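You operate a simulated robot arm through the tools that you are given. There is no shell and no other tool.

You run a simulated robot arm. Do the job below in one go: nothing can be reset, and whatever is moved stays where it is left.

## Task
Stick blue tape on the middle of the 0.08 sheet and lay it in the drawer.
Fine: the drawer under this table; wipe the glue smear off the table first, rag back, drawer shut. What is to be rubbed or washed off counts as gone when no trace of it is left.

Only the result counts: the job must be done as asked and must still hold three seconds after the hand-in. Knocking over, shifting, dropping, spilling or breaking anything else fails it. Flat cloth is picked up by pressing the open fingertips on it (5 to 10 N) and closing them slowly along it; thin cloth reads only 2 to 8 mm in the jaws.

## Robot
A 6-joint arm with a fingered hand, fixed in place. Base frame: the origin is at the foot of the arm, x ahead of it, y to its left, z up. Units: m, rad, N and s.
It reaches about 1.346 m from its shoulder. Its first joint turns from -2.601 to 2.601 rad. Payload 3.5 kg.
The tool frame sits at the grasp point between the pads (the TCP): z along the fingers, y along the line on which they close. The tips reach 0.026 m beyond it. Largest opening 0.132 m; the body of the gripper starts 0.073 m behind the TCP. The gripper is a hand of 4 fingers: y runs from the thumb to the fingers, the wrist lies at [0, 0, -0.234] in the tool frame, and closing takes about 1.5 s.
Orientation is told as [roll, pitch, yaw] about the base's x, y, z axes, in that order, counted from this pose: with the fingers straight down and closing along the base's y, the tool's x points along the base's -x, its y along +y and its z along -z.

## Interface
- The arm moves only by the tool jog_arm. Its arguments are lists of equal length, an entry for each row: "rot": the turn, a rotation vector about the tool's x, y, z in rad, a list of three; "dp": the shift along the tool's x, y, z in m, a list of three. In form: {"rot": [[ax, ay, az], ...], "dp": [[dx, dy, dz], ...]}. A call has 1 to 20 rows; each row is the pose to reach, as a shift and turn from the pose commanded when the call began, along the tool's axes at that moment. "claw" is the finger opening in m, from 0 to 0.132, set as the call begins (left out, the last holds). Each row takes 0.2 s and may step no farther than 0.05 m and 0.15 rad from the row before; otherwise, or with a gripper value out of range, the whole call is refused. A pose out of reach is approached as far as the arm can. The call stops where the force on the tool passes 90 N (or 10 N more than at its start, if that is more) or the arm is blocked; 0.2 s more then pass. Each finger travels about 0.072 m/s and halts on what it meets, pressing with about 31 N; the grip force reading is that of the motor and also rises with nothing between the fingers. The clock runs only during rows and for 0.2 s after the last one: add rows that repeat a pose to give the fingers time. The reply holds the time, the measured pose of the TCP, the force on the tool along the base axes, the opening and the grip force, in the units named above and with some noise, with the torque about the TCP (base axes, N m) and any sound that the robot's microphone picked up.
- Cameras (640 x 400 px; columns grow to the right, rows downward): "scene" is fixed at [0.0507, 0.6521, 1.3577]; the picture's right is [-0.38, -0.93, 0.00], its down [-0.48, 0.20, -0.86] and it looks along [0.79, -0.32, -0.52] (base axes); focal length 338 px, centre (320, 200). "wrist" rides on the gripper at [0.068, 0.002, -0.097] in the tool frame; the picture's right is [-0.03, 1.00, 0.00], its down [-0.82, -0.02, -0.58] and it looks along [-0.58, -0.01, 0.82] (tool axes); focal length 270 px, centre (320, 200). There is no depth. A picture from a camera that has moved, and an enlarged one, comes with that camera's place and axes in the base frame and with its lens.
- camera(camera): a new picture of that camera. The clock stands still meanwhile.
- lift_body(by): slides the trunk up (or, below 0, down) by that many m; the arm rides with it, the base frame stays. It gives what a move gives, with no picture.
- finger_targets(finger1, finger2, finger3, thumb_bend): sets how far each is bent, from 0 (flat) to 1 (curled in); at 0.3 the hand is open as for a grip, at 0.7 the pads meet at the TCP. One left out holds its place. A second passes; each finger stops where it meets its share of the squeeze, and holds until it gets a number again. A gripper value or a shape takes the hand back. It gives what a move gives, with no picture; readings hold the bend of each and the force on the fingers (four entries, about 0 where the hand has none), thumb and palm.
- grasp_type(shape): the hand has 4 fingers and takes this shape, open, in about a second: jaw (thumb against the fingers, like two jaws); tri (thumb and two fingers); tip (a fingertip pinch); poke (one finger out to press); point (the index stretched); flat (the hand flat); cup (the hand cupped); fist (a fist). The gripper value then closes the fingers along that shape, each until it touches; the sizes above hold for jaw. It gives what a move gives, with no picture.
- zoom(camera, box): a new picture of the part [left, top, right, bottom] of that camera's present view, enlarged. The clock stands still meanwhile.
- finish_job(): hands the job in; it is judged then, once.

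Places have to be worked out from the pictures, the camera data and where the tool is seen. Open the gripper and draw the arm clear of the work before you hand the job in, unless the task says otherwise.

The tools are called after "Call:" by a JSON object that holds its "fn" and its "kwargs". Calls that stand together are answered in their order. jog_arm: Moves the arm, as the interface text tells. Its arguments: {"type":"object","properties":{"rot":{"type":"array"},"dp":{"type":"array"},"claw":{"type":"number"}},"required":["rot","dp"]} The other tools are called the same way: lift_body (by) slides the trunk up or down; grasp_type (shape) gives the hand a shape; finger_targets (finger1, finger2, finger3, thumb_bend) moves the fingers one by one; camera (camera) takes a picture; zoom (camera, box) takes an enlarged picture of a part of a camera's view; finish_job () hands the job in.

At the start:

```text
time_s: 0.0
ee_pos: [0.7173, 0.3729, 1.034]
ee_rot: [0.001, 0.0, -0.001]
ft_force: [0.8, -0.1, 0.2]
torque: [0.0, 0.0, -0.02]
grip_width: 0.1316
finger_force: 0.1
shape: jaw
bend: [0.3, 0.3, 0.3, 0.3]
finger forces: [0.1, 0.0, 0.0, 0.0, 0.1, 0.1]
trunk travel left (down, up): [-0.933, 0.037]
```

scene: 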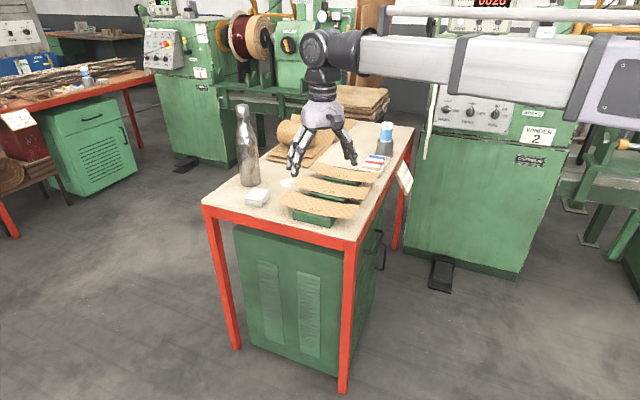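
wrist: 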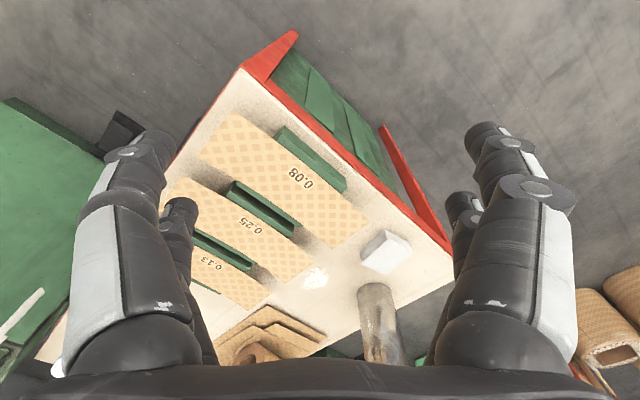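

I'll look closer at the table before moving: the sheets, the smear, the rag and the tape need to be found.

Call:
{"fn": "zoom", "kwargs": {"camera": "scene", "box": [200, 90, 430, 260]}}

Call:
{"fn": "zoom", "kwargs": {"camera": "wrist", "box": [150, 20, 480, 390]}}

Call:
{"fn": "zoom", "kwargs": {"camera": "scene", "box": [330, 100, 430, 300]}}

```text
2.35 times, centred on (315, 175) of scene
camera zoom: at [0.0507, 0.6521, 1.3577], right [-0.38, -0.93, 0.0], down [-0.48, 0.2, -0.86], along [0.79, -0.32, -0.52], focal length 796 px, centre (332, 259)
```

zoom: 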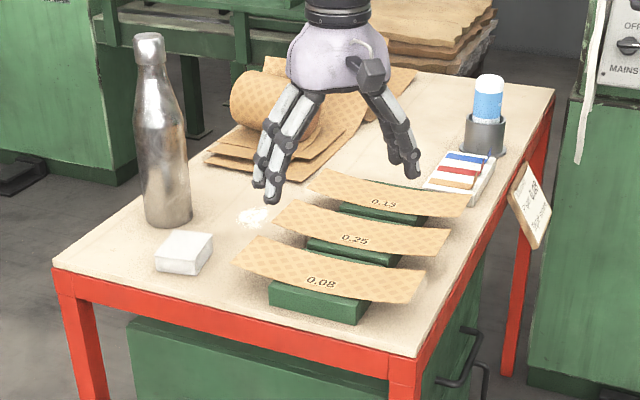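

```text
1.08 times, centred on (315, 205) of wrist (not enlarged: the box is as wide or as high as the picture)
camera zoom: at [0.6487, 0.3744, 1.1304], right [0.03, 1.0, 0.0], down [0.82, -0.02, 0.58], along [0.58, -0.01, -0.82], focal length 292 px, centre (325, 195)
```

zoom: 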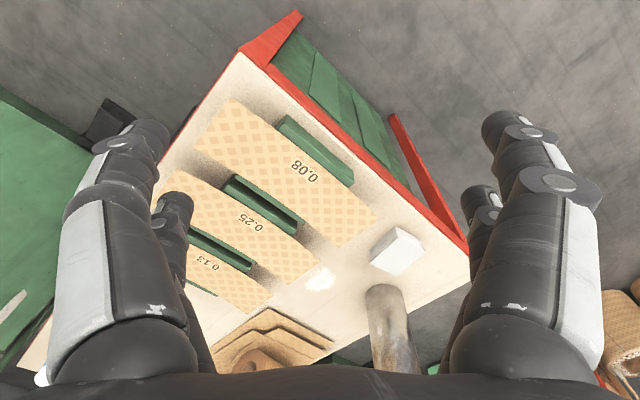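

```text
2.00 times, centred on (380, 200) of scene
camera zoom: at [0.0507, 0.6521, 1.3577], right [-0.38, -0.93, 0.0], down [-0.48, 0.2, -0.86], along [0.79, -0.32, -0.52], focal length 677 px, centre (200, 200)
```

zoom: 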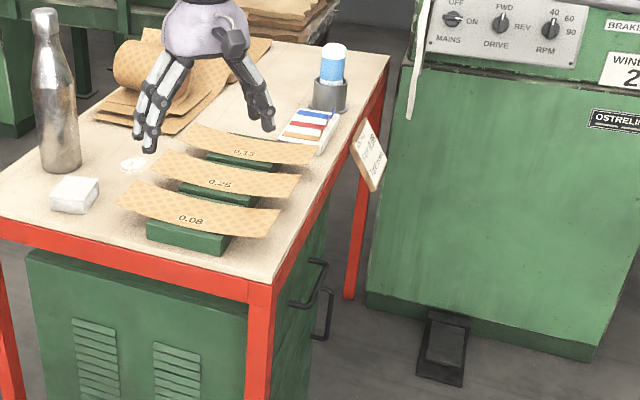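

The table looks about 45° rotated at z≈0.75 with three sheets on green blocks, a tray of coloured strips, a white block/cloth and a white smear. I'll zoom in on each of these for detail.

Call:
{"fn": "zoom", "kwargs": {"camera": "scene", "box": [340, 110, 420, 200]}}

Call:
{"fn": "zoom", "kwargs": {"camera": "scene", "box": [220, 150, 320, 220]}}

Call:
{"fn": "zoom", "kwargs": {"camera": "scene", "box": [270, 150, 390, 235]}}

Call:
{"fn": "zoom", "kwargs": {"camera": "scene", "box": [330, 200, 430, 280]}}

Call:
{"fn": "zoom", "kwargs": {"camera": "wrist", "box": [180, 100, 460, 380]}}

```text
4.44 times, centred on (380, 155) of scene
camera zoom: at [0.0507, 0.6521, 1.3577], right [-0.38, -0.93, 0.0], down [-0.48, 0.2, -0.86], along [0.79, -0.32, -0.52], focal length 1504 px, centre (53, 400)
```

zoom: 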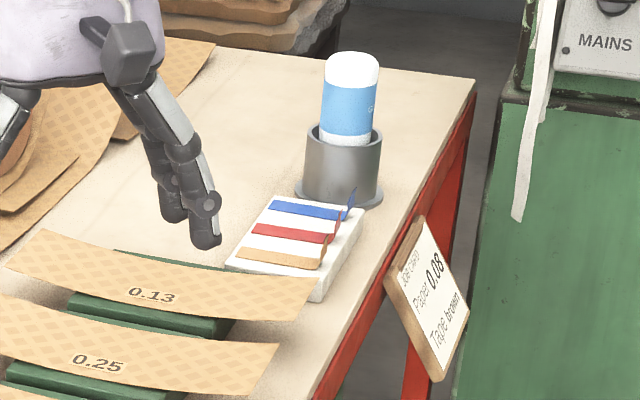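

```text
5.71 times, centred on (270, 185) of scene
camera zoom: at [0.0507, 0.6521, 1.3577], right [-0.38, -0.93, 0.0], down [-0.48, 0.2, -0.86], along [0.79, -0.32, -0.52], focal length 1934 px, centre (606, 286)
```

zoom: 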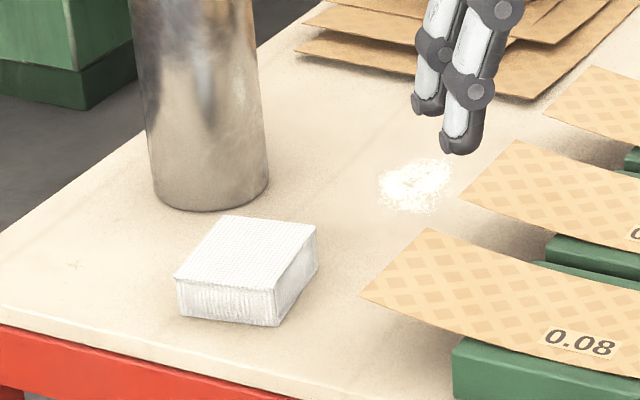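

```text
4.71 times, centred on (330, 192) of scene
camera zoom: at [0.0507, 0.6521, 1.3577], right [-0.38, -0.93, 0.0], down [-0.48, 0.2, -0.86], along [0.79, -0.32, -0.52], focal length 1593 px, centre (273, 235)
```

zoom: 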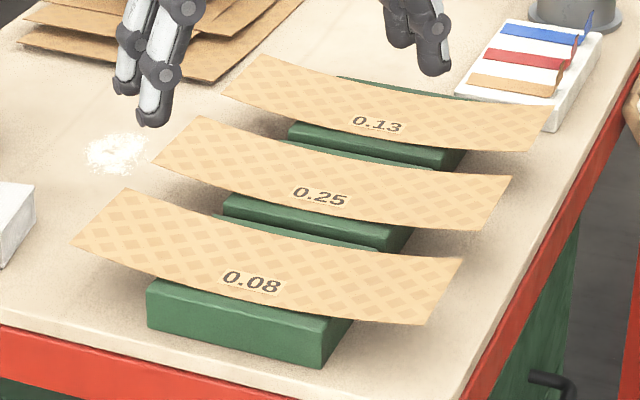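

```text
5.00 times, centred on (380, 240) of scene
camera zoom: at [0.0507, 0.6521, 1.3577], right [-0.38, -0.93, 0.0], down [-0.48, 0.2, -0.86], along [0.79, -0.32, -0.52], focal length 1692 px, centre (20, 0)
```

zoom: 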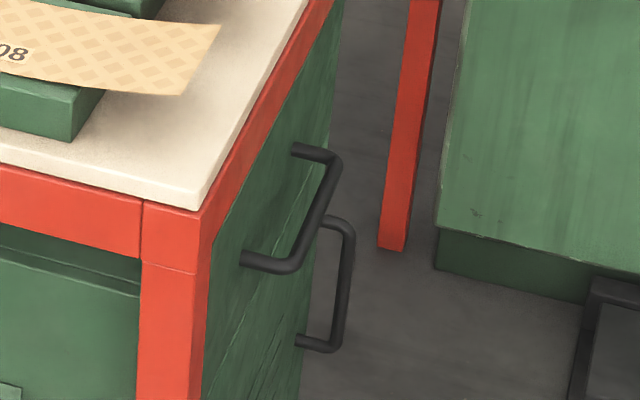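

```text
1.43 times, centred on (320, 240) of wrist
camera zoom: at [0.6487, 0.3744, 1.1304], right [0.03, 1.0, 0.0], down [0.82, -0.02, 0.58], along [0.58, -0.01, -0.82], focal length 386 px, centre (320, 143)
```

zoom: 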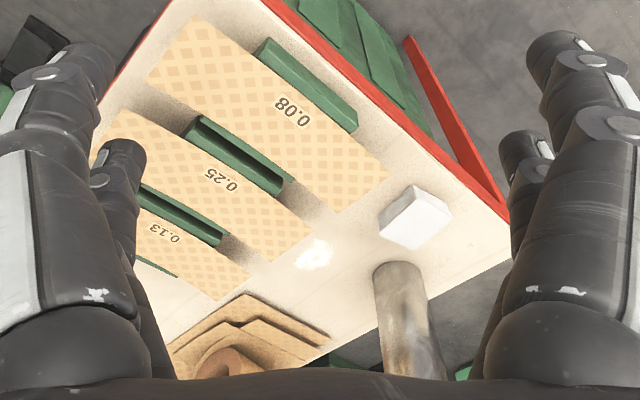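

The job card near the table mentions brown tape, but the order I was given says blue, so blue it is. I see the rag at about (1.05, 0.475), the smear at about (1.135, 0.345), the 0.08 sheet at about (0.88, 0.317) and the tray at about (1.10, -0.01); I'll move the hand to the right for a closer wrist view of the tray and edge.

Call:
{"fn": "jog_arm", "kwargs": {"rot": [[0, 0, 0], [0, 0, 0], [0, 0, 0], [0, 0, 0], [0, 0, 0], [0, 0, 0]], "dp": [[-0.005, -0.045, -0.011], [-0.01, -0.09, -0.022], [-0.015, -0.135, -0.033], [-0.02, -0.18, -0.044], [-0.025, -0.225, -0.055], [-0.03, -0.27, -0.066]]}}

Call:
{"fn": "camera", "kwargs": {"camera": "wrist"}}

Call:
{"fn": "camera", "kwargs": {"camera": "scene"}}

```text
time_s: 1.4
ee_pos: [0.7463, 0.1003, 1.034]
ee_rot: [0.001, 0.0, 0.001]
ft_force: [0.5, 0.5, -0.6]
torque: [-0.01, 0.0, -0.02]
grip_width: 0.1319
finger_force: 0.1
shape: jaw
bend: [0.3, 0.3, 0.3, 0.3]
finger forces: [0.1, 0.0, 0.1, 0.0, 0.0, 0.0]
out of reach, approached as far as the arm can: row 1, 2, 3, 4, 5, 6
trunk travel left (down, up): [-0.933, 0.037]
```

```text
taken
camera wrist: at [0.6785, 0.103, 1.1305], right [0.02, 1.0, 0.0], down [0.82, -0.02, 0.58], along [0.58, -0.01, -0.82], focal length 270 px, centre (320, 200)
```

wrist: 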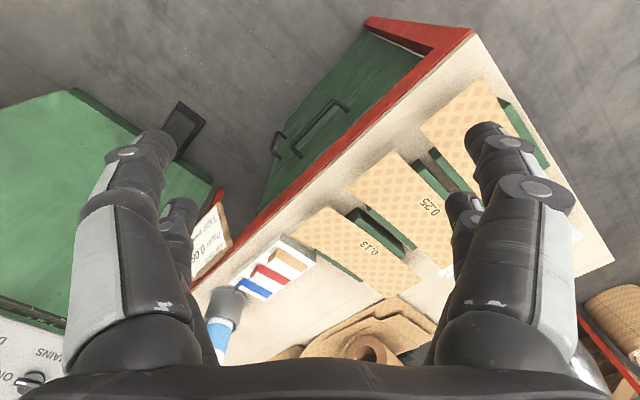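

```text
taken
```

scene: 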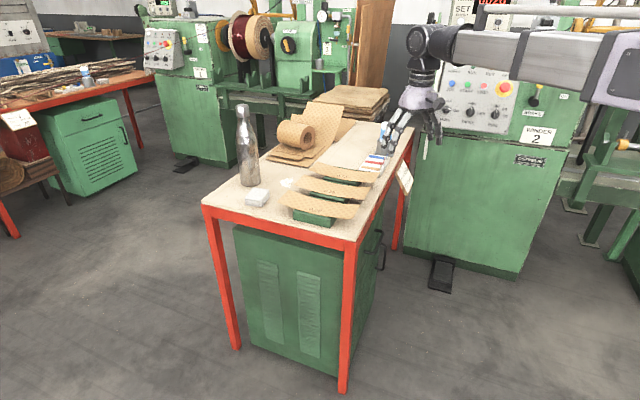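

The hand moved sideways but couldn't go higher than z≈1.034. I'll zoom in on the tray, the sheets and the drawer handle from here.

Call:
{"fn": "zoom", "kwargs": {"camera": "wrist", "box": [190, 200, 350, 320]}}

Call:
{"fn": "zoom", "kwargs": {"camera": "wrist", "box": [240, 20, 480, 200]}}

Call:
{"fn": "zoom", "kwargs": {"camera": "scene", "box": [230, 90, 430, 240]}}

```text
3.33 times, centred on (270, 260) of wrist
camera zoom: at [0.6785, 0.103, 1.1305], right [0.02, 1.0, 0.0], down [0.82, -0.02, 0.58], along [0.58, -0.01, -0.82], focal length 901 px, centre (487, 0)
```

zoom: 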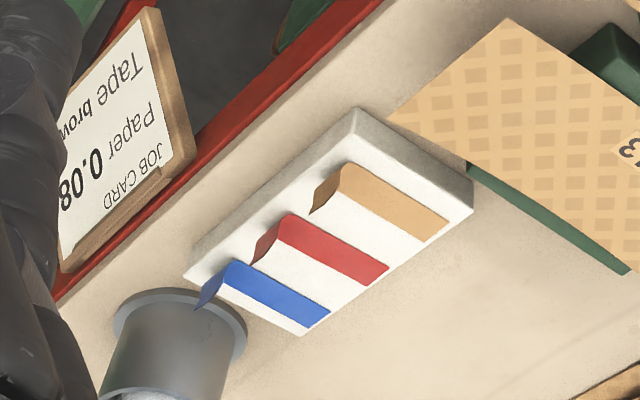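

```text
2.22 times, centred on (360, 110) of wrist
camera zoom: at [0.6785, 0.103, 1.1305], right [0.02, 1.0, 0.0], down [0.82, -0.02, 0.58], along [0.58, -0.01, -0.82], focal length 601 px, centre (231, 400)
```

zoom: 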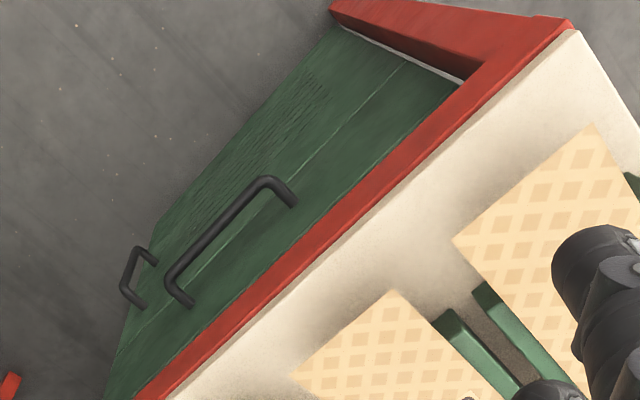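

```text
2.67 times, centred on (330, 165) of scene
camera zoom: at [0.0507, 0.6521, 1.3577], right [-0.38, -0.93, 0.0], down [-0.48, 0.2, -0.86], along [0.79, -0.32, -0.52], focal length 903 px, centre (293, 293)
```

zoom: 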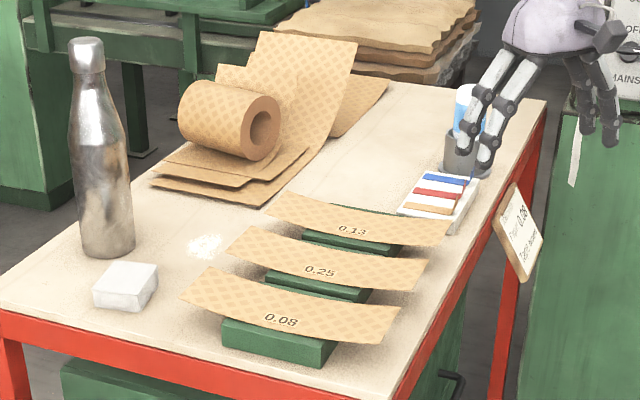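

The drawer is the upper panel with the long horizontal bar handle (about (0.873, 0.085, 0.583)). Now the rag comes first: I turn the hand by about 0.96 rad and move it above the rag at roughly (1.05, 0.475), staying high.

Call:
{"fn": "jog_arm", "kwargs": {"rot": [[0, 0, -0.08], [0, 0, -0.16], [0, 0, -0.24], [0, 0, -0.32], [0, 0, -0.4], [0, 0, -0.48], [0, 0, -0.56], [0, 0, -0.64], [0, 0, -0.72], [0, 0, -0.8], [0, 0, -0.88], [0, 0, -0.96]], "dp": [[-0.024, 0.03, 0.004], [-0.048, 0.06, 0.008], [-0.072, 0.09, 0.012], [-0.096, 0.12, 0.016], [-0.12, 0.15, 0.02], [-0.144, 0.18, 0.024], [-0.168, 0.21, 0.03], [-0.192, 0.24, 0.04], [-0.216, 0.27, 0.05], [-0.24, 0.3, 0.06], [-0.264, 0.33, 0.07], [-0.288, 0.36, 0.08]]}}

Call:
{"fn": "camera", "kwargs": {"camera": "wrist"}}

Call:
{"fn": "camera", "kwargs": {"camera": "scene"}}

```text
time_s: 4.0
ee_pos: [1.0346, 0.4612, 1.0336]
ee_rot: [0.001, 0.001, 0.961]
ft_force: [-0.2, 0.1, -0.1]
torque: [0.0, -0.01, -0.01]
grip_width: 0.1317
finger_force: 0.1
shape: jaw
bend: [0.3, 0.3, 0.3, 0.3]
finger forces: [0.0, 0.1, 0.1, 0.0, 0.0, 0.0]
out of reach, approached as far as the arm can: row 1, 2, 3, 4, 5, 6, 7, 8, 9, 10, 11, 12
trunk travel left (down, up): [-0.933, 0.037]
```

```text
taken
camera wrist: at [0.9941, 0.4074, 1.1301], right [-0.81, 0.59, 0.0], down [0.48, 0.66, 0.58], along [0.34, 0.46, -0.82], focal length 270 px, centre (320, 200)
```

wrist: 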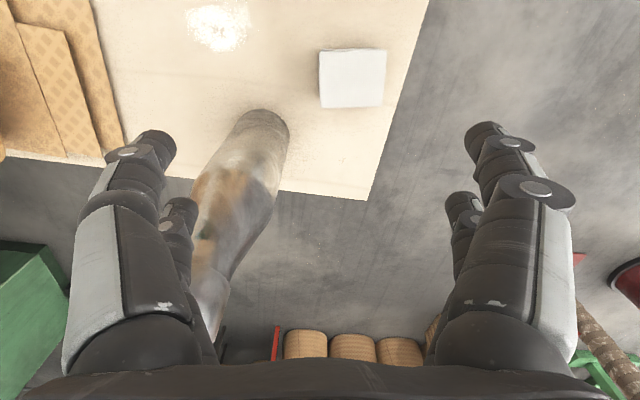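

```text
taken
```

scene: 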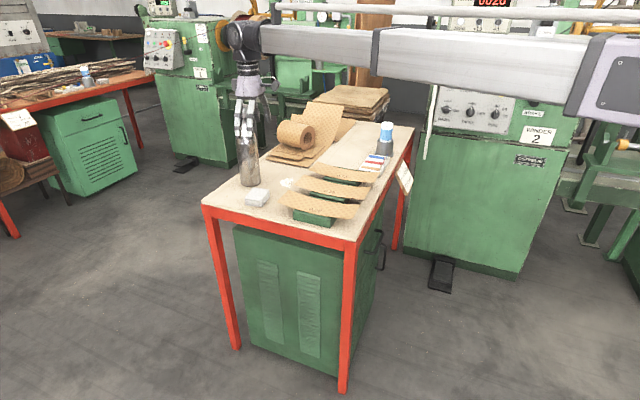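

The z did not follow the jog (still 1.034), so height may only come from the trunk. The rag triangulates to about (1.00, 0.484), i.e. 0.04 along the tool's y; I shift there and test whether a z shift of the jog works.

Call:
{"fn": "jog_arm", "kwargs": {"rot": [[0, 0, 0], [0, 0, 0], [0, 0, 0]], "dp": [[0, 0.02, 0.02], [0, 0.04, 0.04], [0, 0.04, 0.06]]}}

Call:
{"fn": "lift_body", "kwargs": {"by": -0.08}}

Call:
{"fn": "camera", "kwargs": {"camera": "wrist"}}

Call:
{"fn": "camera", "kwargs": {"camera": "scene"}}

```text
time_s: 4.8
ee_pos: [0.9997, 0.4846, 1.0342]
ee_rot: [0.0, 0.0, 0.96]
ft_force: [1.1, 0.4, -0.1]
torque: [-0.01, -0.03, 0.04]
grip_width: 0.1317
finger_force: 0.1
shape: jaw
bend: [0.3, 0.3, 0.3, 0.3]
finger forces: [0.0, 0.0, 0.1, 0.1, 0.2, 0.1]
out of reach, approached as far as the arm can: row 1, 2, 3
trunk travel left (down, up): [-0.933, 0.037]
```

```text
time_s: 6.0
ee_pos: [1.0002, 0.4836, 0.9549]
ee_rot: [0.001, -0.001, 0.96]
ft_force: [0.0, -0.1, 0.1]
torque: [0.0, 0.0, -0.01]
grip_width: 0.1318
finger_force: 0.1
shape: jaw
bend: [0.3, 0.3, 0.3, 0.3]
finger forces: [0.1, 0.1, 0.1, 0.0, 0.0, 0.0]
trunk travel left (down, up): [-0.853, 0.117]
```

```text
taken
camera wrist: at [0.9601, 0.4292, 1.0506], right [-0.8, 0.59, 0.0], down [0.48, 0.66, 0.58], along [0.34, 0.46, -0.82], focal length 270 px, centre (320, 200)
```

wrist: 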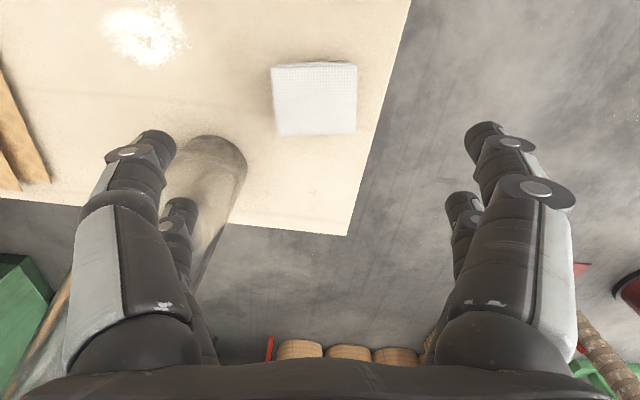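

```text
taken
```

scene: 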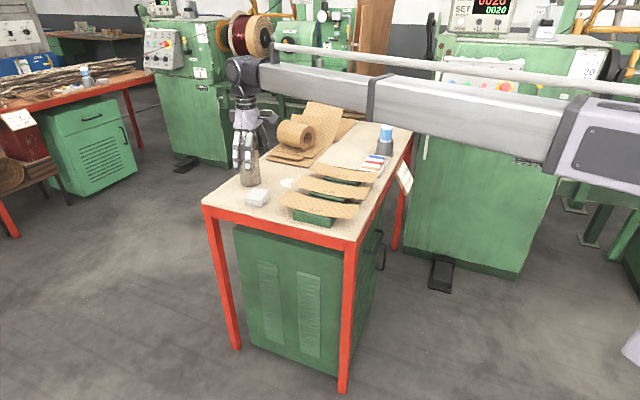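

Height is only driven by the trunk (the arm itself works in a plane), good to know. The rag is now centred under the hand; I lower by 0.10 so that the tips stay clear above its top and look again.

Call:
{"fn": "lift_body", "kwargs": {"by": -0.1}}

Call:
{"fn": "camera", "kwargs": {"camera": "wrist"}}

Call:
{"fn": "zoom", "kwargs": {"camera": "scene", "box": [200, 100, 360, 230]}}

```text
time_s: 7.3
ee_pos: [1.0008, 0.4837, 0.8543]
ee_rot: [0.0, 0.001, 0.961]
ft_force: [-0.3, -0.4, 0.3]
torque: [0.04, 0.0, 0.01]
grip_width: 0.132
finger_force: 0.1
shape: jaw
bend: [0.3, 0.3, 0.3, 0.3]
finger forces: [0.1, 0.0, 0.1, 0.0, 0.0, 0.0]
trunk travel left (down, up): [-0.753, 0.217]
```

```text
taken
camera wrist: at [0.9602, 0.4292, 0.9506], right [-0.8, 0.59, 0.0], down [0.48, 0.66, 0.58], along [0.34, 0.46, -0.82], focal length 270 px, centre (320, 200)
```

wrist: 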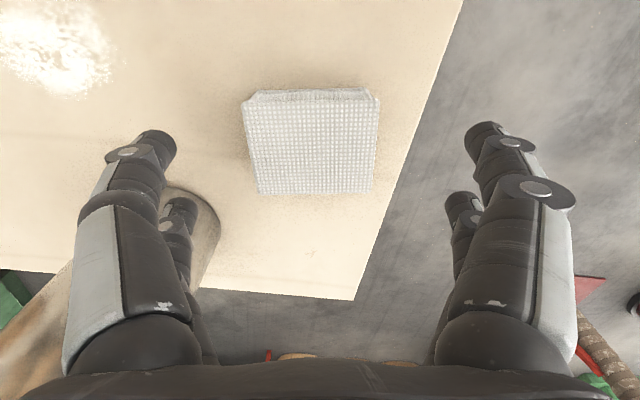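

```text
3.08 times, centred on (280, 165) of scene
camera zoom: at [0.0507, 0.6521, 1.3577], right [-0.38, -0.93, 0.0], down [-0.48, 0.2, -0.86], along [0.79, -0.32, -0.52], focal length 1042 px, centre (443, 308)
```

zoom: 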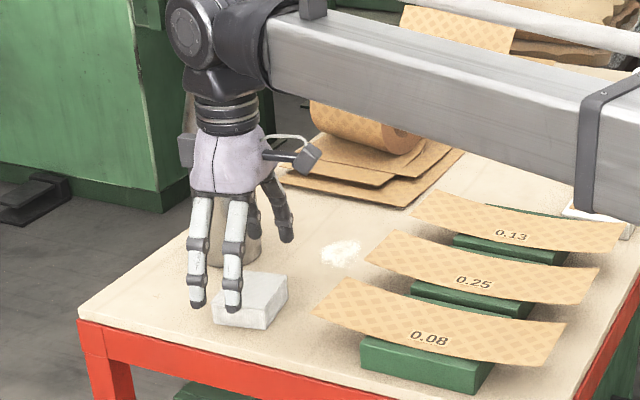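

From the height change, the rag's top is at z≈0.805 and the table top at ≈0.777. I lower by 0.043 so that the tips end about 8 mm above the table on both sides of the rag.

Call:
{"fn": "lift_body", "kwargs": {"by": -0.043}}

Call:
{"fn": "camera", "kwargs": {"camera": "wrist"}}

Call:
{"fn": "zoom", "kwargs": {"camera": "scene", "box": [220, 120, 320, 220]}}

```text
time_s: 8.2
ee_pos: [1.0016, 0.483, 0.8118]
ee_rot: [0.0, 0.0, 0.959]
ft_force: [0.0, -0.1, -0.1]
torque: [0.02, 0.0, 0.0]
grip_width: 0.1319
finger_force: 0.0
shape: jaw
bend: [0.3, 0.3, 0.3, 0.3]
finger forces: [0.1, 0.1, 0.0, 0.1, 0.0, 0.1]
trunk travel left (down, up): [-0.71, 0.26]
```

```text
taken
camera wrist: at [0.9601, 0.4292, 0.9076], right [-0.8, 0.59, 0.0], down [0.48, 0.66, 0.58], along [0.34, 0.46, -0.82], focal length 270 px, centre (320, 200)
```

wrist: 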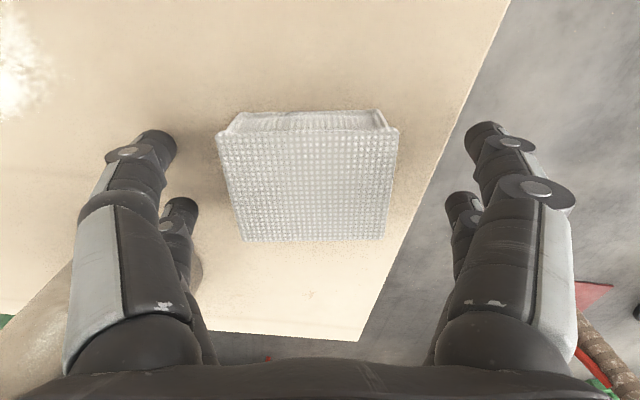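

```text
4.00 times, centred on (270, 170) of scene
camera zoom: at [0.0507, 0.6521, 1.3577], right [-0.38, -0.93, 0.0], down [-0.48, 0.2, -0.86], along [0.79, -0.32, -0.52], focal length 1354 px, centre (520, 320)
```

zoom: 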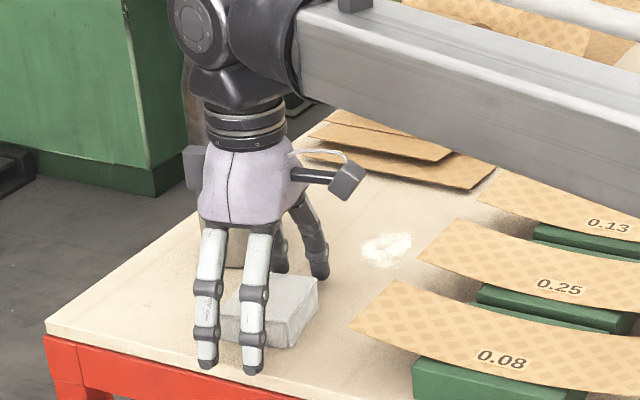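

The fingers straddle the rag with no contact force. I close the jaws on it gently in place.

Call:
{"fn": "jog_arm", "kwargs": {"rot": [[0, 0, 0], [0, 0, 0], [0, 0, 0], [0, 0, 0], [0, 0, 0]], "dp": [[0, 0, 0], [0, 0, 0], [0, 0, 0], [0, 0, 0], [0, 0, 0]], "claw": 0.055}}

Call:
{"fn": "camera", "kwargs": {"camera": "wrist"}}

Call:
{"fn": "zoom", "kwargs": {"camera": "scene", "box": [220, 120, 320, 220]}}

```text
time_s: 9.4
ee_pos: [1.0004, 0.4837, 0.8118]
ee_rot: [0.0, 0.0, 0.96]
ft_force: [0.5, 0.9, -0.2]
torque: [0.02, -0.01, -0.01]
grip_width: 0.0675
finger_force: 31.1
shape: jaw
bend: [0.72, 0.72, 0.72, 0.7]
finger forces: [28.2, 28.1, 28.1, 0.1, 28.3, 0.1]
trunk travel left (down, up): [-0.71, 0.26]
```

```text
taken
camera wrist: at [0.9603, 0.4293, 0.9074], right [-0.8, 0.59, 0.0], down [0.49, 0.66, 0.58], along [0.34, 0.46, -0.82], focal length 270 px, centre (320, 200)
```

wrist: 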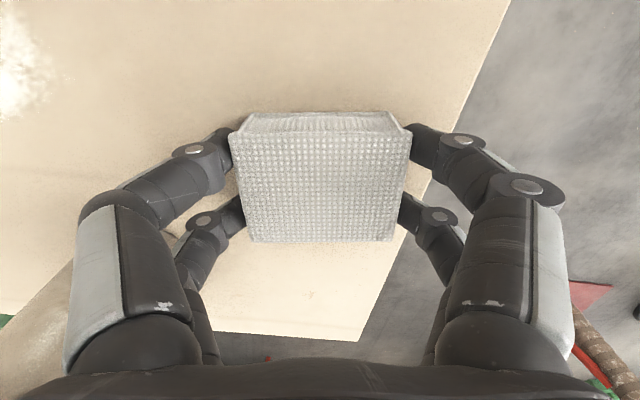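

```text
4.00 times, centred on (270, 170) of scene
camera zoom: at [0.0507, 0.6521, 1.3577], right [-0.38, -0.93, 0.0], down [-0.48, 0.2, -0.86], along [0.79, -0.32, -0.52], focal length 1354 px, centre (520, 320)
```

zoom: 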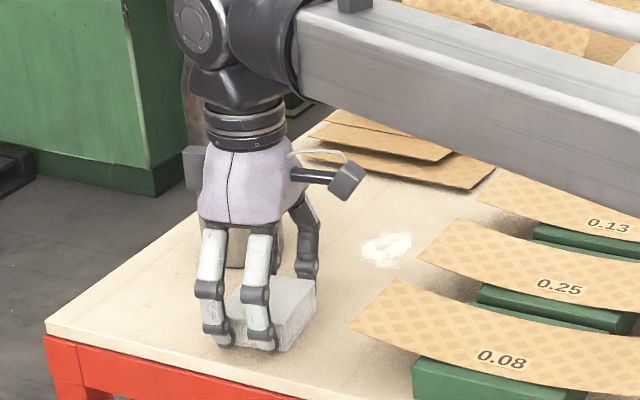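

The rag is held (width 0.0675, 31 N). I lift it 2 cm and carry it over to the smear, whose centre I place at x +0.052, y -0.149 in the present tool frame.

Call:
{"fn": "lift_body", "kwargs": {"by": 0.02}}

Call:
{"fn": "jog_arm", "kwargs": {"rot": [[0, 0, 0], [0, 0, 0], [0, 0, 0], [0, 0, 0], [0, 0, 0]], "dp": [[0.0, -0.035, 0], [0.015, -0.07, 0], [0.03, -0.105, 0], [0.05, -0.145, 0], [0.05, -0.149, 0]]}}

Call:
{"fn": "zoom", "kwargs": {"camera": "scene", "box": [220, 120, 340, 220]}}

Call:
{"fn": "camera", "kwargs": {"camera": "wrist"}}

```text
time_s: 10.0
ee_pos: [1.0011, 0.4842, 0.8313]
ee_rot: [0.0, 0.002, 0.96]
ft_force: [-0.2, -0.2, 0.2]
torque: [0.04, -0.01, 0.02]
grip_width: 0.0674
finger_force: 30.6
shape: jaw
bend: [0.72, 0.72, 0.72, 0.7]
finger forces: [28.1, 28.2, 28.1, 0.0, 28.3, 0.1]
trunk travel left (down, up): [-0.73, 0.24]
```

```text
time_s: 11.2
ee_pos: [1.0943, 0.3571, 0.8312]
ee_rot: [0.001, -0.002, 0.959]
ft_force: [-1.1, -0.6, -0.2]
torque: [-0.02, 0.0, -0.01]
grip_width: 0.0676
finger_force: 31.0
shape: jaw
bend: [0.72, 0.72, 0.72, 0.7]
finger forces: [28.2, 28.3, 28.1, 0.0, 28.4, 0.0]
trunk travel left (down, up): [-0.73, 0.24]
```

```text
4.00 times, centred on (280, 170) of scene
camera zoom: at [0.0507, 0.6521, 1.3577], right [-0.38, -0.93, 0.0], down [-0.48, 0.2, -0.86], along [0.79, -0.32, -0.52], focal length 1354 px, centre (480, 320)
```

zoom: 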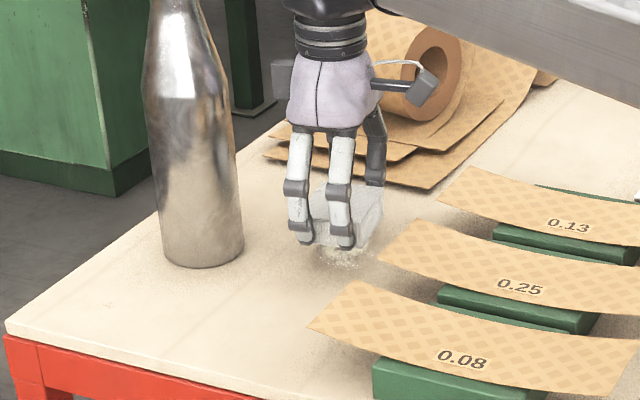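

```text
taken
camera wrist: at [1.054, 0.3024, 0.9274], right [-0.8, 0.59, 0.0], down [0.48, 0.66, 0.58], along [0.34, 0.46, -0.82], focal length 270 px, centre (320, 200)
```

wrist: 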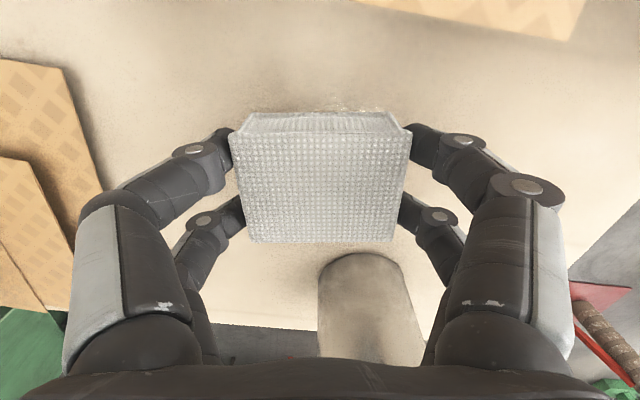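

The rag hovers over the smear with the bottle about 6 cm beyond it. I lower it onto the table and read the press force.

Call:
{"fn": "lift_body", "kwargs": {"by": -0.02}}

Call:
{"fn": "lift_body", "kwargs": {"by": -0.002}}

```text
time_s: 11.9
ee_pos: [1.0933, 0.3573, 0.8118]
ee_rot: [0.001, 0.0, 0.959]
ft_force: [-0.1, -0.6, -0.8]
torque: [-0.03, 0.05, -0.01]
grip_width: 0.0675
finger_force: 31.3
shape: jaw
bend: [0.72, 0.72, 0.72, 0.7]
finger forces: [29.1, 28.7, 28.7, 0.0, 29.2, 0.1]
trunk travel left (down, up): [-0.71, 0.26]
```

```text
time_s: 12.4
ee_pos: [1.0941, 0.3576, 0.8117]
ee_rot: [0.0, -0.003, 0.959]
ft_force: [1.9, 1.1, 9.4]
torque: [-0.08, -0.04, 0.01]
grip_width: 0.0672
finger_force: 31.0
shape: jaw
bend: [0.72, 0.73, 0.73, 0.7]
finger forces: [28.9, 28.6, 28.9, 0.0, 29.8, 0.0]
trunk travel left (down, up): [-0.708, 0.262]
```

The rag now presses with about 9 N. I wipe in strokes along the smear's long direction with small sideways offsets, staying clear of the sheet ends and the bottle.

Call:
{"fn": "jog_arm", "kwargs": {"rot": [[0, 0, 0], [0, 0, 0], [0, 0, 0], [0, 0, 0], [0, 0, 0], [0, 0, 0], [0, 0, 0], [0, 0, 0], [0, 0, 0], [0, 0, 0], [0, 0, 0], [0, 0, 0], [0, 0, 0], [0, 0, 0], [0, 0, 0], [0, 0, 0], [0, 0, 0], [0, 0, 0]], "dp": [[0.004, -0.018, 0], [0.004, -0.036, 0], [0.004, -0.018, 0], [0.004, 0, 0], [0.004, 0.018, 0], [0.004, 0.034, 0], [0.008, 0.017, 0], [0.008, 0, 0], [0.008, -0.018, 0], [0.008, -0.036, 0], [-0.004, -0.036, 0], [-0.004, -0.018, 0], [-0.004, 0, 0], [-0.004, 0.018, 0], [-0.004, 0.034, 0], [0.004, 0.017, 0], [0.004, 0, 0], [0.004, 0, 0]]}}

Call:
{"fn": "zoom", "kwargs": {"camera": "scene", "box": [220, 120, 340, 220]}}

```text
time_s: 16.2
ee_pos: [1.0891, 0.3546, 0.8103]
ee_rot: [0.0, -0.001, 0.959]
ft_force: [-2.9, 3.2, 7.1]
torque: [-0.04, -0.01, 0.01]
grip_width: 0.067
finger_force: 30.8
shape: jaw
bend: [0.72, 0.73, 0.73, 0.7]
finger forces: [31.6, 31.3, 28.9, 0.0, 29.6, 0.0]
out of reach, approached as far as the arm can: row 2, 10, 11, 12
trunk travel left (down, up): [-0.708, 0.262]
```

```text
4.00 times, centred on (280, 170) of scene
camera zoom: at [0.0507, 0.6521, 1.3577], right [-0.38, -0.93, 0.0], down [-0.48, 0.2, -0.86], along [0.79, -0.32, -0.52], focal length 1354 px, centre (480, 320)
```

zoom: 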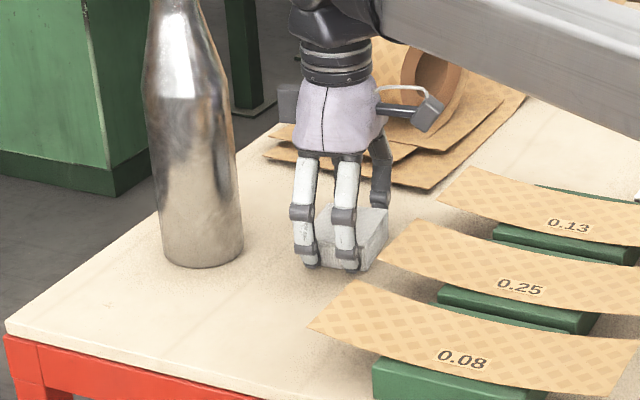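

Wiping is done once (the farthest row end was slightly limited by reach). I lift the rag and move it back toward its home to look at the table.

Call:
{"fn": "lift_body", "kwargs": {"by": 0.022}}

Call:
{"fn": "jog_arm", "kwargs": {"rot": [[0, 0, 0], [0, 0, 0], [0, 0, 0], [0, 0, 0]], "dp": [[-0.02, 0.04, 0], [-0.035, 0.08, 0], [-0.05, 0.12, 0], [-0.053, 0.148, 0]]}}

Call:
{"fn": "zoom", "kwargs": {"camera": "scene", "box": [260, 150, 330, 210]}}

Call:
{"fn": "camera", "kwargs": {"camera": "wrist"}}

```text
time_s: 16.9
ee_pos: [1.091, 0.3553, 0.8319]
ee_rot: [0.001, 0.0, 0.961]
ft_force: [-0.3, -0.4, 0.2]
torque: [0.0, 0.01, -0.01]
grip_width: 0.0672
finger_force: 31.5
shape: jaw
bend: [0.72, 0.73, 0.73, 0.7]
finger forces: [30.4, 30.2, 30.1, 0.0, 30.5, 0.0]
trunk travel left (down, up): [-0.73, 0.24]
```

```text
time_s: 17.9
ee_pos: [0.9994, 0.4815, 0.8325]
ee_rot: [0.0, -0.001, 0.96]
ft_force: [-0.7, -0.2, -0.1]
torque: [-0.02, -0.03, 0.0]
grip_width: 0.0671
finger_force: 30.9
shape: jaw
bend: [0.72, 0.73, 0.73, 0.7]
finger forces: [30.4, 30.3, 30.0, 0.0, 30.4, 0.1]
trunk travel left (down, up): [-0.73, 0.24]
```

```text
6.67 times, centred on (295, 180) of scene
camera zoom: at [0.0507, 0.6521, 1.3577], right [-0.38, -0.93, 0.0], down [-0.48, 0.2, -0.86], along [0.79, -0.32, -0.52], focal length 2257 px, centre (487, 333)
```

zoom: 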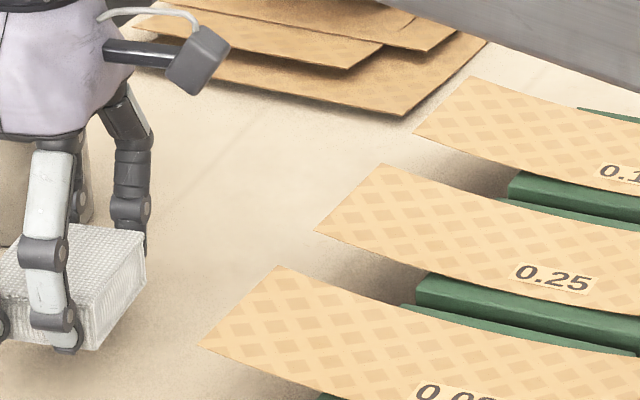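

```text
taken
camera wrist: at [0.9593, 0.4283, 0.9274], right [-0.8, 0.59, 0.0], down [0.49, 0.66, 0.58], along [0.34, 0.46, -0.82], focal length 270 px, centre (320, 200)
```

wrist: 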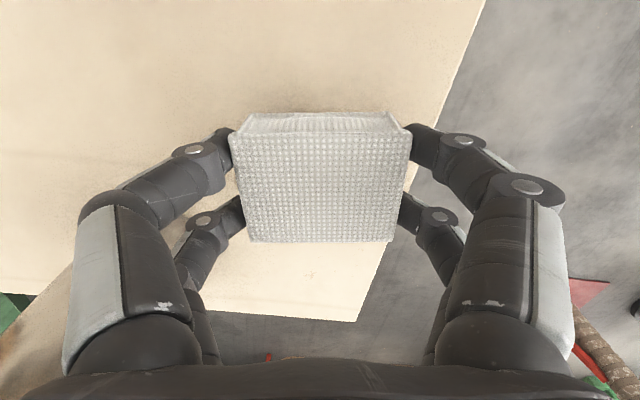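

The smear is no longer visible in the scene view. I zoom in further on the spot from both cameras to check for any faint traces before putting the rag back.

Call:
{"fn": "zoom", "kwargs": {"camera": "scene", "box": [275, 160, 310, 195]}}

Call:
{"fn": "zoom", "kwargs": {"camera": "wrist", "box": [0, 0, 240, 150]}}

```text
11.43 times, centred on (292, 178) of scene
camera zoom: at [0.0507, 0.6521, 1.3577], right [-0.38, -0.93, 0.0], down [-0.48, 0.2, -0.86], along [0.79, -0.32, -0.52], focal length 3868 px, centre (634, 457)
```

zoom: 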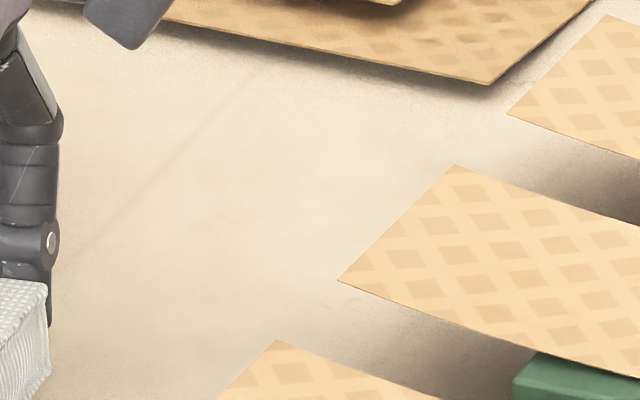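

```text
2.67 times, centred on (120, 75) of wrist
camera zoom: at [0.9593, 0.4283, 0.9274], right [-0.8, 0.59, 0.0], down [0.49, 0.66, 0.58], along [0.34, 0.46, -0.82], focal length 721 px, centre (853, 533)
```

zoom: 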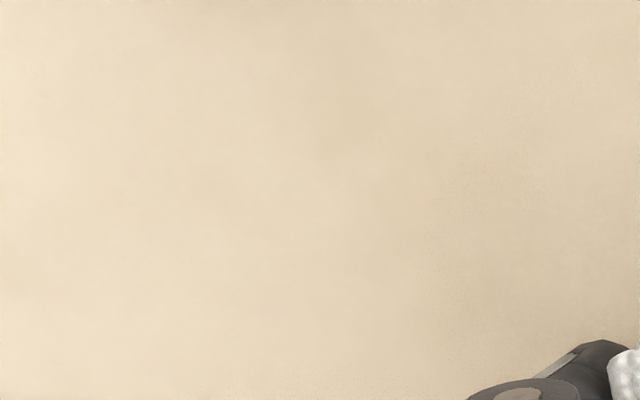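

It looks clean, but the left half lies just outside the wrist view. I raise the hand with the rag and look at the whole spot before putting the rag down.

Call:
{"fn": "lift_body", "kwargs": {"by": 0.15}}

Call:
{"fn": "zoom", "kwargs": {"camera": "wrist", "box": [0, 0, 320, 200]}}

Call:
{"fn": "zoom", "kwargs": {"camera": "wrist", "box": [60, 0, 220, 100]}}

```text
time_s: 19.6
ee_pos: [0.9997, 0.4826, 0.9816]
ee_rot: [-0.001, 0.001, 0.961]
ft_force: [-0.1, -0.1, 0.2]
torque: [0.02, 0.02, -0.02]
grip_width: 0.0672
finger_force: 30.6
shape: jaw
bend: [0.72, 0.73, 0.73, 0.7]
finger forces: [30.4, 30.2, 30.0, 0.0, 30.6, 0.1]
trunk travel left (down, up): [-0.88, 0.09]
```

```text
2.00 times, centred on (160, 100) of wrist
camera zoom: at [0.9597, 0.4284, 1.0773], right [-0.8, 0.59, 0.0], down [0.49, 0.66, 0.58], along [0.34, 0.46, -0.82], focal length 541 px, centre (640, 400)
```

zoom: 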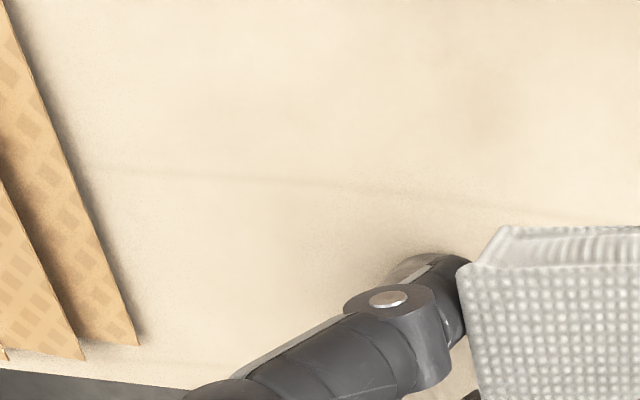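

```text
4.00 times, centred on (140, 50) of wrist
camera zoom: at [0.9597, 0.4284, 1.0773], right [-0.8, 0.59, 0.0], down [0.49, 0.66, 0.58], along [0.34, 0.46, -0.82], focal length 1081 px, centre (1040, 800)
```

zoom: 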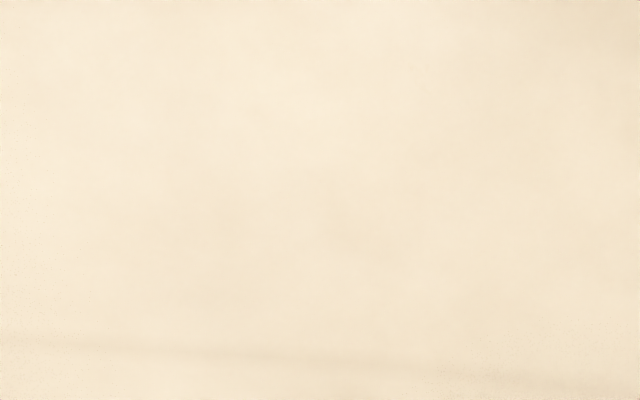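

The table is clean. I shift the millimetre back to the rag's original spot and lower it onto the table.

Call:
{"fn": "jog_arm", "kwargs": {"rot": [[0, 0, 0]], "dp": [[-0.001, 0.0, 0]]}}

Call:
{"fn": "lift_body", "kwargs": {"by": -0.15}}

Call:
{"fn": "lift_body", "kwargs": {"by": -0.0205}}

```text
time_s: 20.1
ee_pos: [1.0017, 0.4836, 0.982]
ee_rot: [0.001, 0.0, 0.961]
ft_force: [0.2, -0.2, -0.8]
torque: [0.01, 0.03, 0.0]
grip_width: 0.067
finger_force: 30.8
shape: jaw
bend: [0.72, 0.73, 0.73, 0.7]
finger forces: [30.4, 30.2, 30.0, 0.0, 30.5, 0.1]
trunk travel left (down, up): [-0.88, 0.09]
```

```text
time_s: 21.8
ee_pos: [1.0004, 0.4836, 0.8321]
ee_rot: [-0.001, 0.0, 0.961]
ft_force: [0.1, 0.0, -0.5]
torque: [0.01, 0.02, 0.0]
grip_width: 0.0673
finger_force: 30.7
shape: jaw
bend: [0.72, 0.73, 0.73, 0.7]
finger forces: [30.4, 30.3, 30.0, 0.0, 30.4, 0.0]
trunk travel left (down, up): [-0.73, 0.24]
```

```text
time_s: 22.5
ee_pos: [1.0014, 0.4833, 0.8114]
ee_rot: [0.0, -0.001, 0.959]
ft_force: [0.7, -0.5, -0.6]
torque: [-0.01, 0.0, -0.02]
grip_width: 0.0674
finger_force: 31.6
shape: jaw
bend: [0.72, 0.73, 0.73, 0.7]
finger forces: [30.5, 30.2, 30.0, 0.1, 30.6, 0.0]
trunk travel left (down, up): [-0.71, 0.26]
```

The rag is at or within a millimetre of the table. I lower 1 mm more and open the fingers.

Call:
{"fn": "lift_body", "kwargs": {"by": -0.001}}

Call:
{"fn": "jog_arm", "kwargs": {"rot": [[0, 0, 0], [0, 0, 0], [0, 0, 0], [0, 0, 0], [0, 0, 0], [0, 0, 0]], "dp": [[0, 0, 0], [0, 0, 0], [0, 0, 0], [0, 0, 0], [0, 0, 0], [0, 0, 0]], "claw": 0.132}}

Call:
{"fn": "camera", "kwargs": {"camera": "wrist"}}

Call:
{"fn": "zoom", "kwargs": {"camera": "scene", "box": [200, 120, 360, 220]}}

```text
time_s: 23.0
ee_pos: [0.9992, 0.4838, 0.8104]
ee_rot: [0.0, 0.001, 0.96]
ft_force: [0.6, 0.2, 6.0]
torque: [-0.1, -0.04, 0.01]
grip_width: 0.0671
finger_force: 31.0
shape: jaw
bend: [0.72, 0.73, 0.73, 0.7]
finger forces: [30.4, 30.2, 29.9, 0.1, 30.7, 0.0]
trunk travel left (down, up): [-0.709, 0.261]
```

```text
time_s: 24.4
ee_pos: [1.0005, 0.4835, 0.8113]
ee_rot: [0.001, -0.001, 0.96]
ft_force: [-0.9, 0.4, -0.7]
torque: [-0.01, -0.02, -0.01]
grip_width: 0.1318
finger_force: 0.0
shape: jaw
bend: [0.3, 0.3, 0.3, 0.3]
finger forces: [0.0, 0.0, 0.0, 0.0, 0.0, 0.0]
trunk travel left (down, up): [-0.709, 0.261]
```

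```text
taken
camera wrist: at [0.9604, 0.4292, 0.9059], right [-0.8, 0.59, 0.0], down [0.48, 0.66, 0.58], along [0.34, 0.46, -0.82], focal length 270 px, centre (320, 200)
```

wrist: 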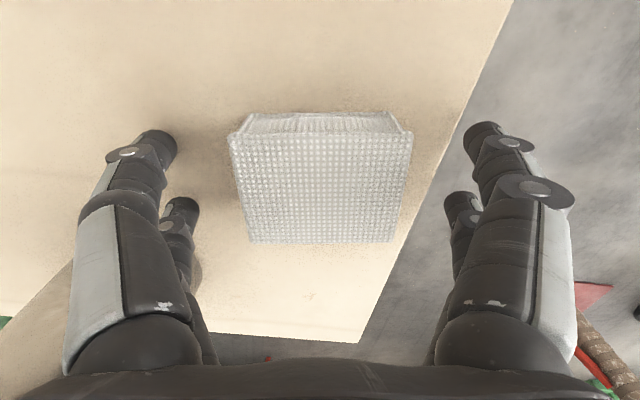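

```text
4.00 times, centred on (280, 170) of scene
camera zoom: at [0.0507, 0.6521, 1.3577], right [-0.38, -0.93, 0.0], down [-0.48, 0.2, -0.86], along [0.79, -0.32, -0.52], focal length 1354 px, centre (480, 320)
```

zoom: 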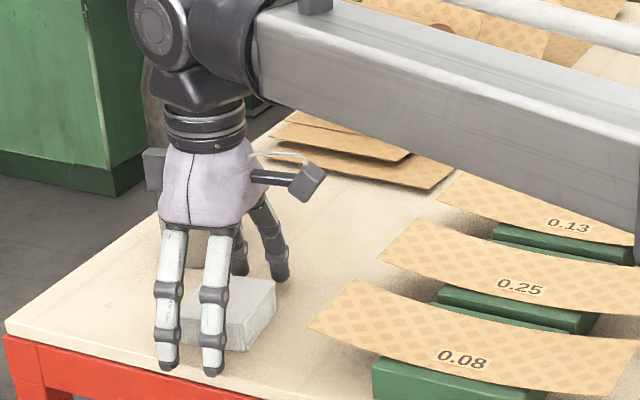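

The rag is back and released. I raise the hand well clear and then swing it to the free space in front of the drawer (about (0.62, -0.175)), turning it so that it can later point at the drawer front.

Call:
{"fn": "lift_body", "kwargs": {"by": 0.2}}

Call:
{"fn": "jog_arm", "kwargs": {"rot": [[0, 0, 0.1086], [0, 0, 0.2171], [0, 0, 0.3257], [0, 0, 0.4343], [0, 0, 0.5428], [0, 0, 0.6514], [0, 0, 0.76], [0, 0, 0.8685], [0, 0, 0.9771], [0, 0, 1.0856], [0, 0, 1.1942], [0, 0, 1.3028], [0, 0, 1.4113], [0, 0, 1.5199], [0, 0, 1.6284], [0, 0, 1.737]], "dp": [[0.0473, -0.0042, 0], [0.0947, -0.0083, 0], [0.142, -0.0125, 0], [0.1894, -0.0166, 0], [0.2367, -0.0208, 0], [0.284, -0.0249, 0], [0.3314, -0.0291, 0], [0.3787, -0.0332, 0], [0.426, -0.0374, 0], [0.4734, -0.0415, 0], [0.5207, -0.0457, 0], [0.5681, -0.0498, 0], [0.6154, -0.054, 0], [0.6627, -0.0581, 0], [0.7101, -0.0623, 0], [0.7574, -0.0664, 0]]}}

Call:
{"fn": "camera", "kwargs": {"camera": "scene"}}

Call:
{"fn": "camera", "kwargs": {"camera": "wrist"}}

```text
time_s: 26.6
ee_pos: [1.0004, 0.484, 1.0098]
ee_rot: [-0.001, 0.0, 0.96]
ft_force: [0.3, -0.3, -0.9]
torque: [0.0, 0.01, -0.03]
grip_width: 0.132
finger_force: 0.0
shape: jaw
bend: [0.3, 0.3, 0.3, 0.3]
finger forces: [0.0, 0.0, 0.0, 0.1, 0.0, 0.0]
trunk travel left (down, up): [-0.909, 0.061]
```

```text
time_s: 29.9
ee_pos: [0.6198, -0.1765, 1.0099]
ee_rot: [0.002, 0.001, -0.779]
ft_force: [-0.4, 0.5, 0.2]
torque: [0.02, 0.01, -0.01]
grip_width: 0.132
finger_force: 0.0
shape: jaw
bend: [0.3, 0.3, 0.3, 0.3]
finger forces: [0.0, 0.0, 0.1, 0.0, 0.1, 0.0]
trunk travel left (down, up): [-0.909, 0.061]
```

```text
taken
```

scene: 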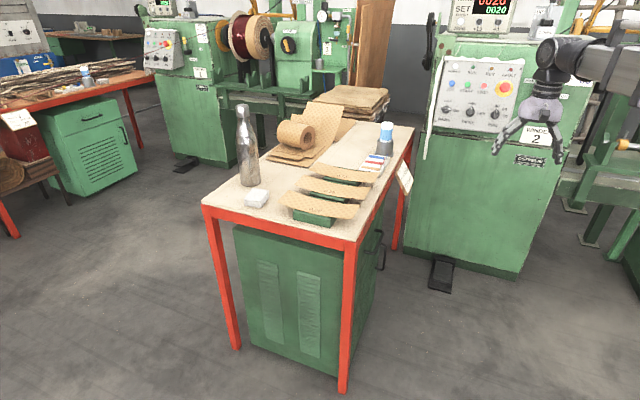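

```text
taken
camera wrist: at [0.5725, -0.1258, 1.106], right [0.72, 0.69, 0.0], down [0.57, -0.59, 0.58], along [0.4, -0.42, -0.82], focal length 270 px, centre (320, 200)
```

wrist: 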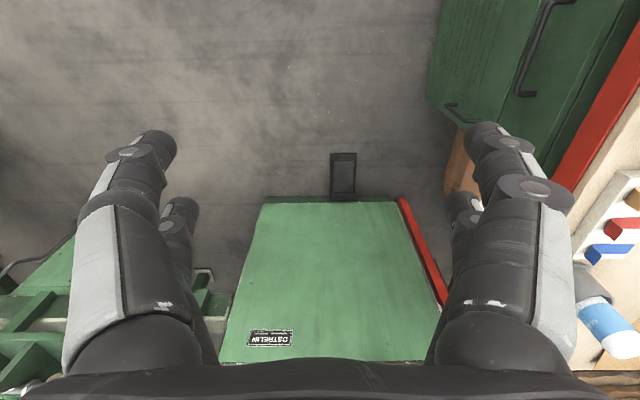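

The hand is in front of the drawer side. I test how far back toward the base the arm can draw, since pulling the drawer open needs that room.

Call:
{"fn": "jog_arm", "kwargs": {"rot": [[0, 0, 0], [0, 0, 0], [0, 0, 0], [0, 0, 0]], "dp": [[0, -0.045, 0], [0, -0.09, 0], [0, -0.135, 0], [0, -0.18, 0]]}}

```text
time_s: 30.9
ee_pos: [0.4941, -0.3037, 1.0096]
ee_rot: [-0.001, -0.001, -0.777]
ft_force: [-1.0, 0.0, -0.4]
torque: [0.04, -0.03, -0.03]
grip_width: 0.1318
finger_force: 0.1
shape: jaw
bend: [0.3, 0.3, 0.3, 0.3]
finger forces: [0.1, 0.1, 0.1, 0.0, 0.0, 0.0]
trunk travel left (down, up): [-0.909, 0.061]
```

There is ample room (down to r≈0.58). Now I tilt the hand about its wrist to point horizontally at the drawer front, keeping the wrist in place so the pose stays reachable.

Call:
{"fn": "jog_arm", "kwargs": {"rot": [[-0.1428, 0, 0], [-0.2856, 0, 0], [-0.4284, 0, 0], [-0.5712, 0, 0], [-0.714, 0, 0], [-0.8568, 0, 0], [-0.9996, 0, 0], [-1.1424, 0, 0], [-1.2852, 0, 0], [-1.428, 0, 0], [-1.5708, 0, 0]], "dp": [[0, 0.0333, -0.0024], [0, 0.0659, -0.0095], [0, 0.0972, -0.0211], [0, 0.1265, -0.0371], [0, 0.1532, -0.0572], [0, 0.1768, -0.0808], [0, 0.1969, -0.1075], [0, 0.2128, -0.1368], [0, 0.2245, -0.1681], [0, 0.2316, -0.2007], [0, 0.234, -0.234]]}}

Call:
{"fn": "camera", "kwargs": {"camera": "scene"}}

Call:
{"fn": "camera", "kwargs": {"camera": "wrist"}}

```text
time_s: 33.4
ee_pos: [0.6593, -0.1374, 1.2451]
ee_rot: [1.574, 0.001, -0.776]
ft_force: [0.6, -0.1, -0.6]
torque: [0.01, 0.0, 0.02]
grip_width: 0.1318
finger_force: 0.1
shape: jaw
bend: [0.3, 0.3, 0.3, 0.3]
finger forces: [0.0, 0.0, 0.0, 0.0, 0.1, 0.0]
trunk travel left (down, up): [-0.909, 0.061]
```

```text
taken
```

scene: 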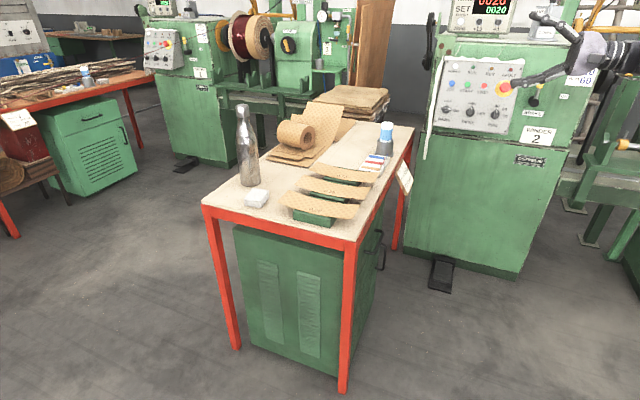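

```text
taken
camera wrist: at [0.5427, -0.1568, 1.2449], right [0.02, -0.02, 1.0], down [0.18, -0.98, -0.02], along [0.98, 0.18, -0.01], focal length 270 px, centre (320, 200)
```

wrist: 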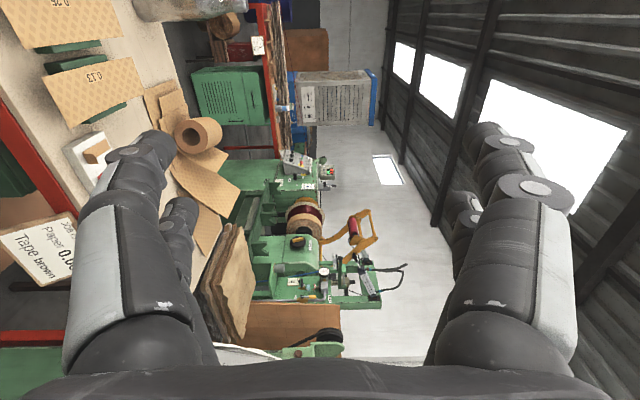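

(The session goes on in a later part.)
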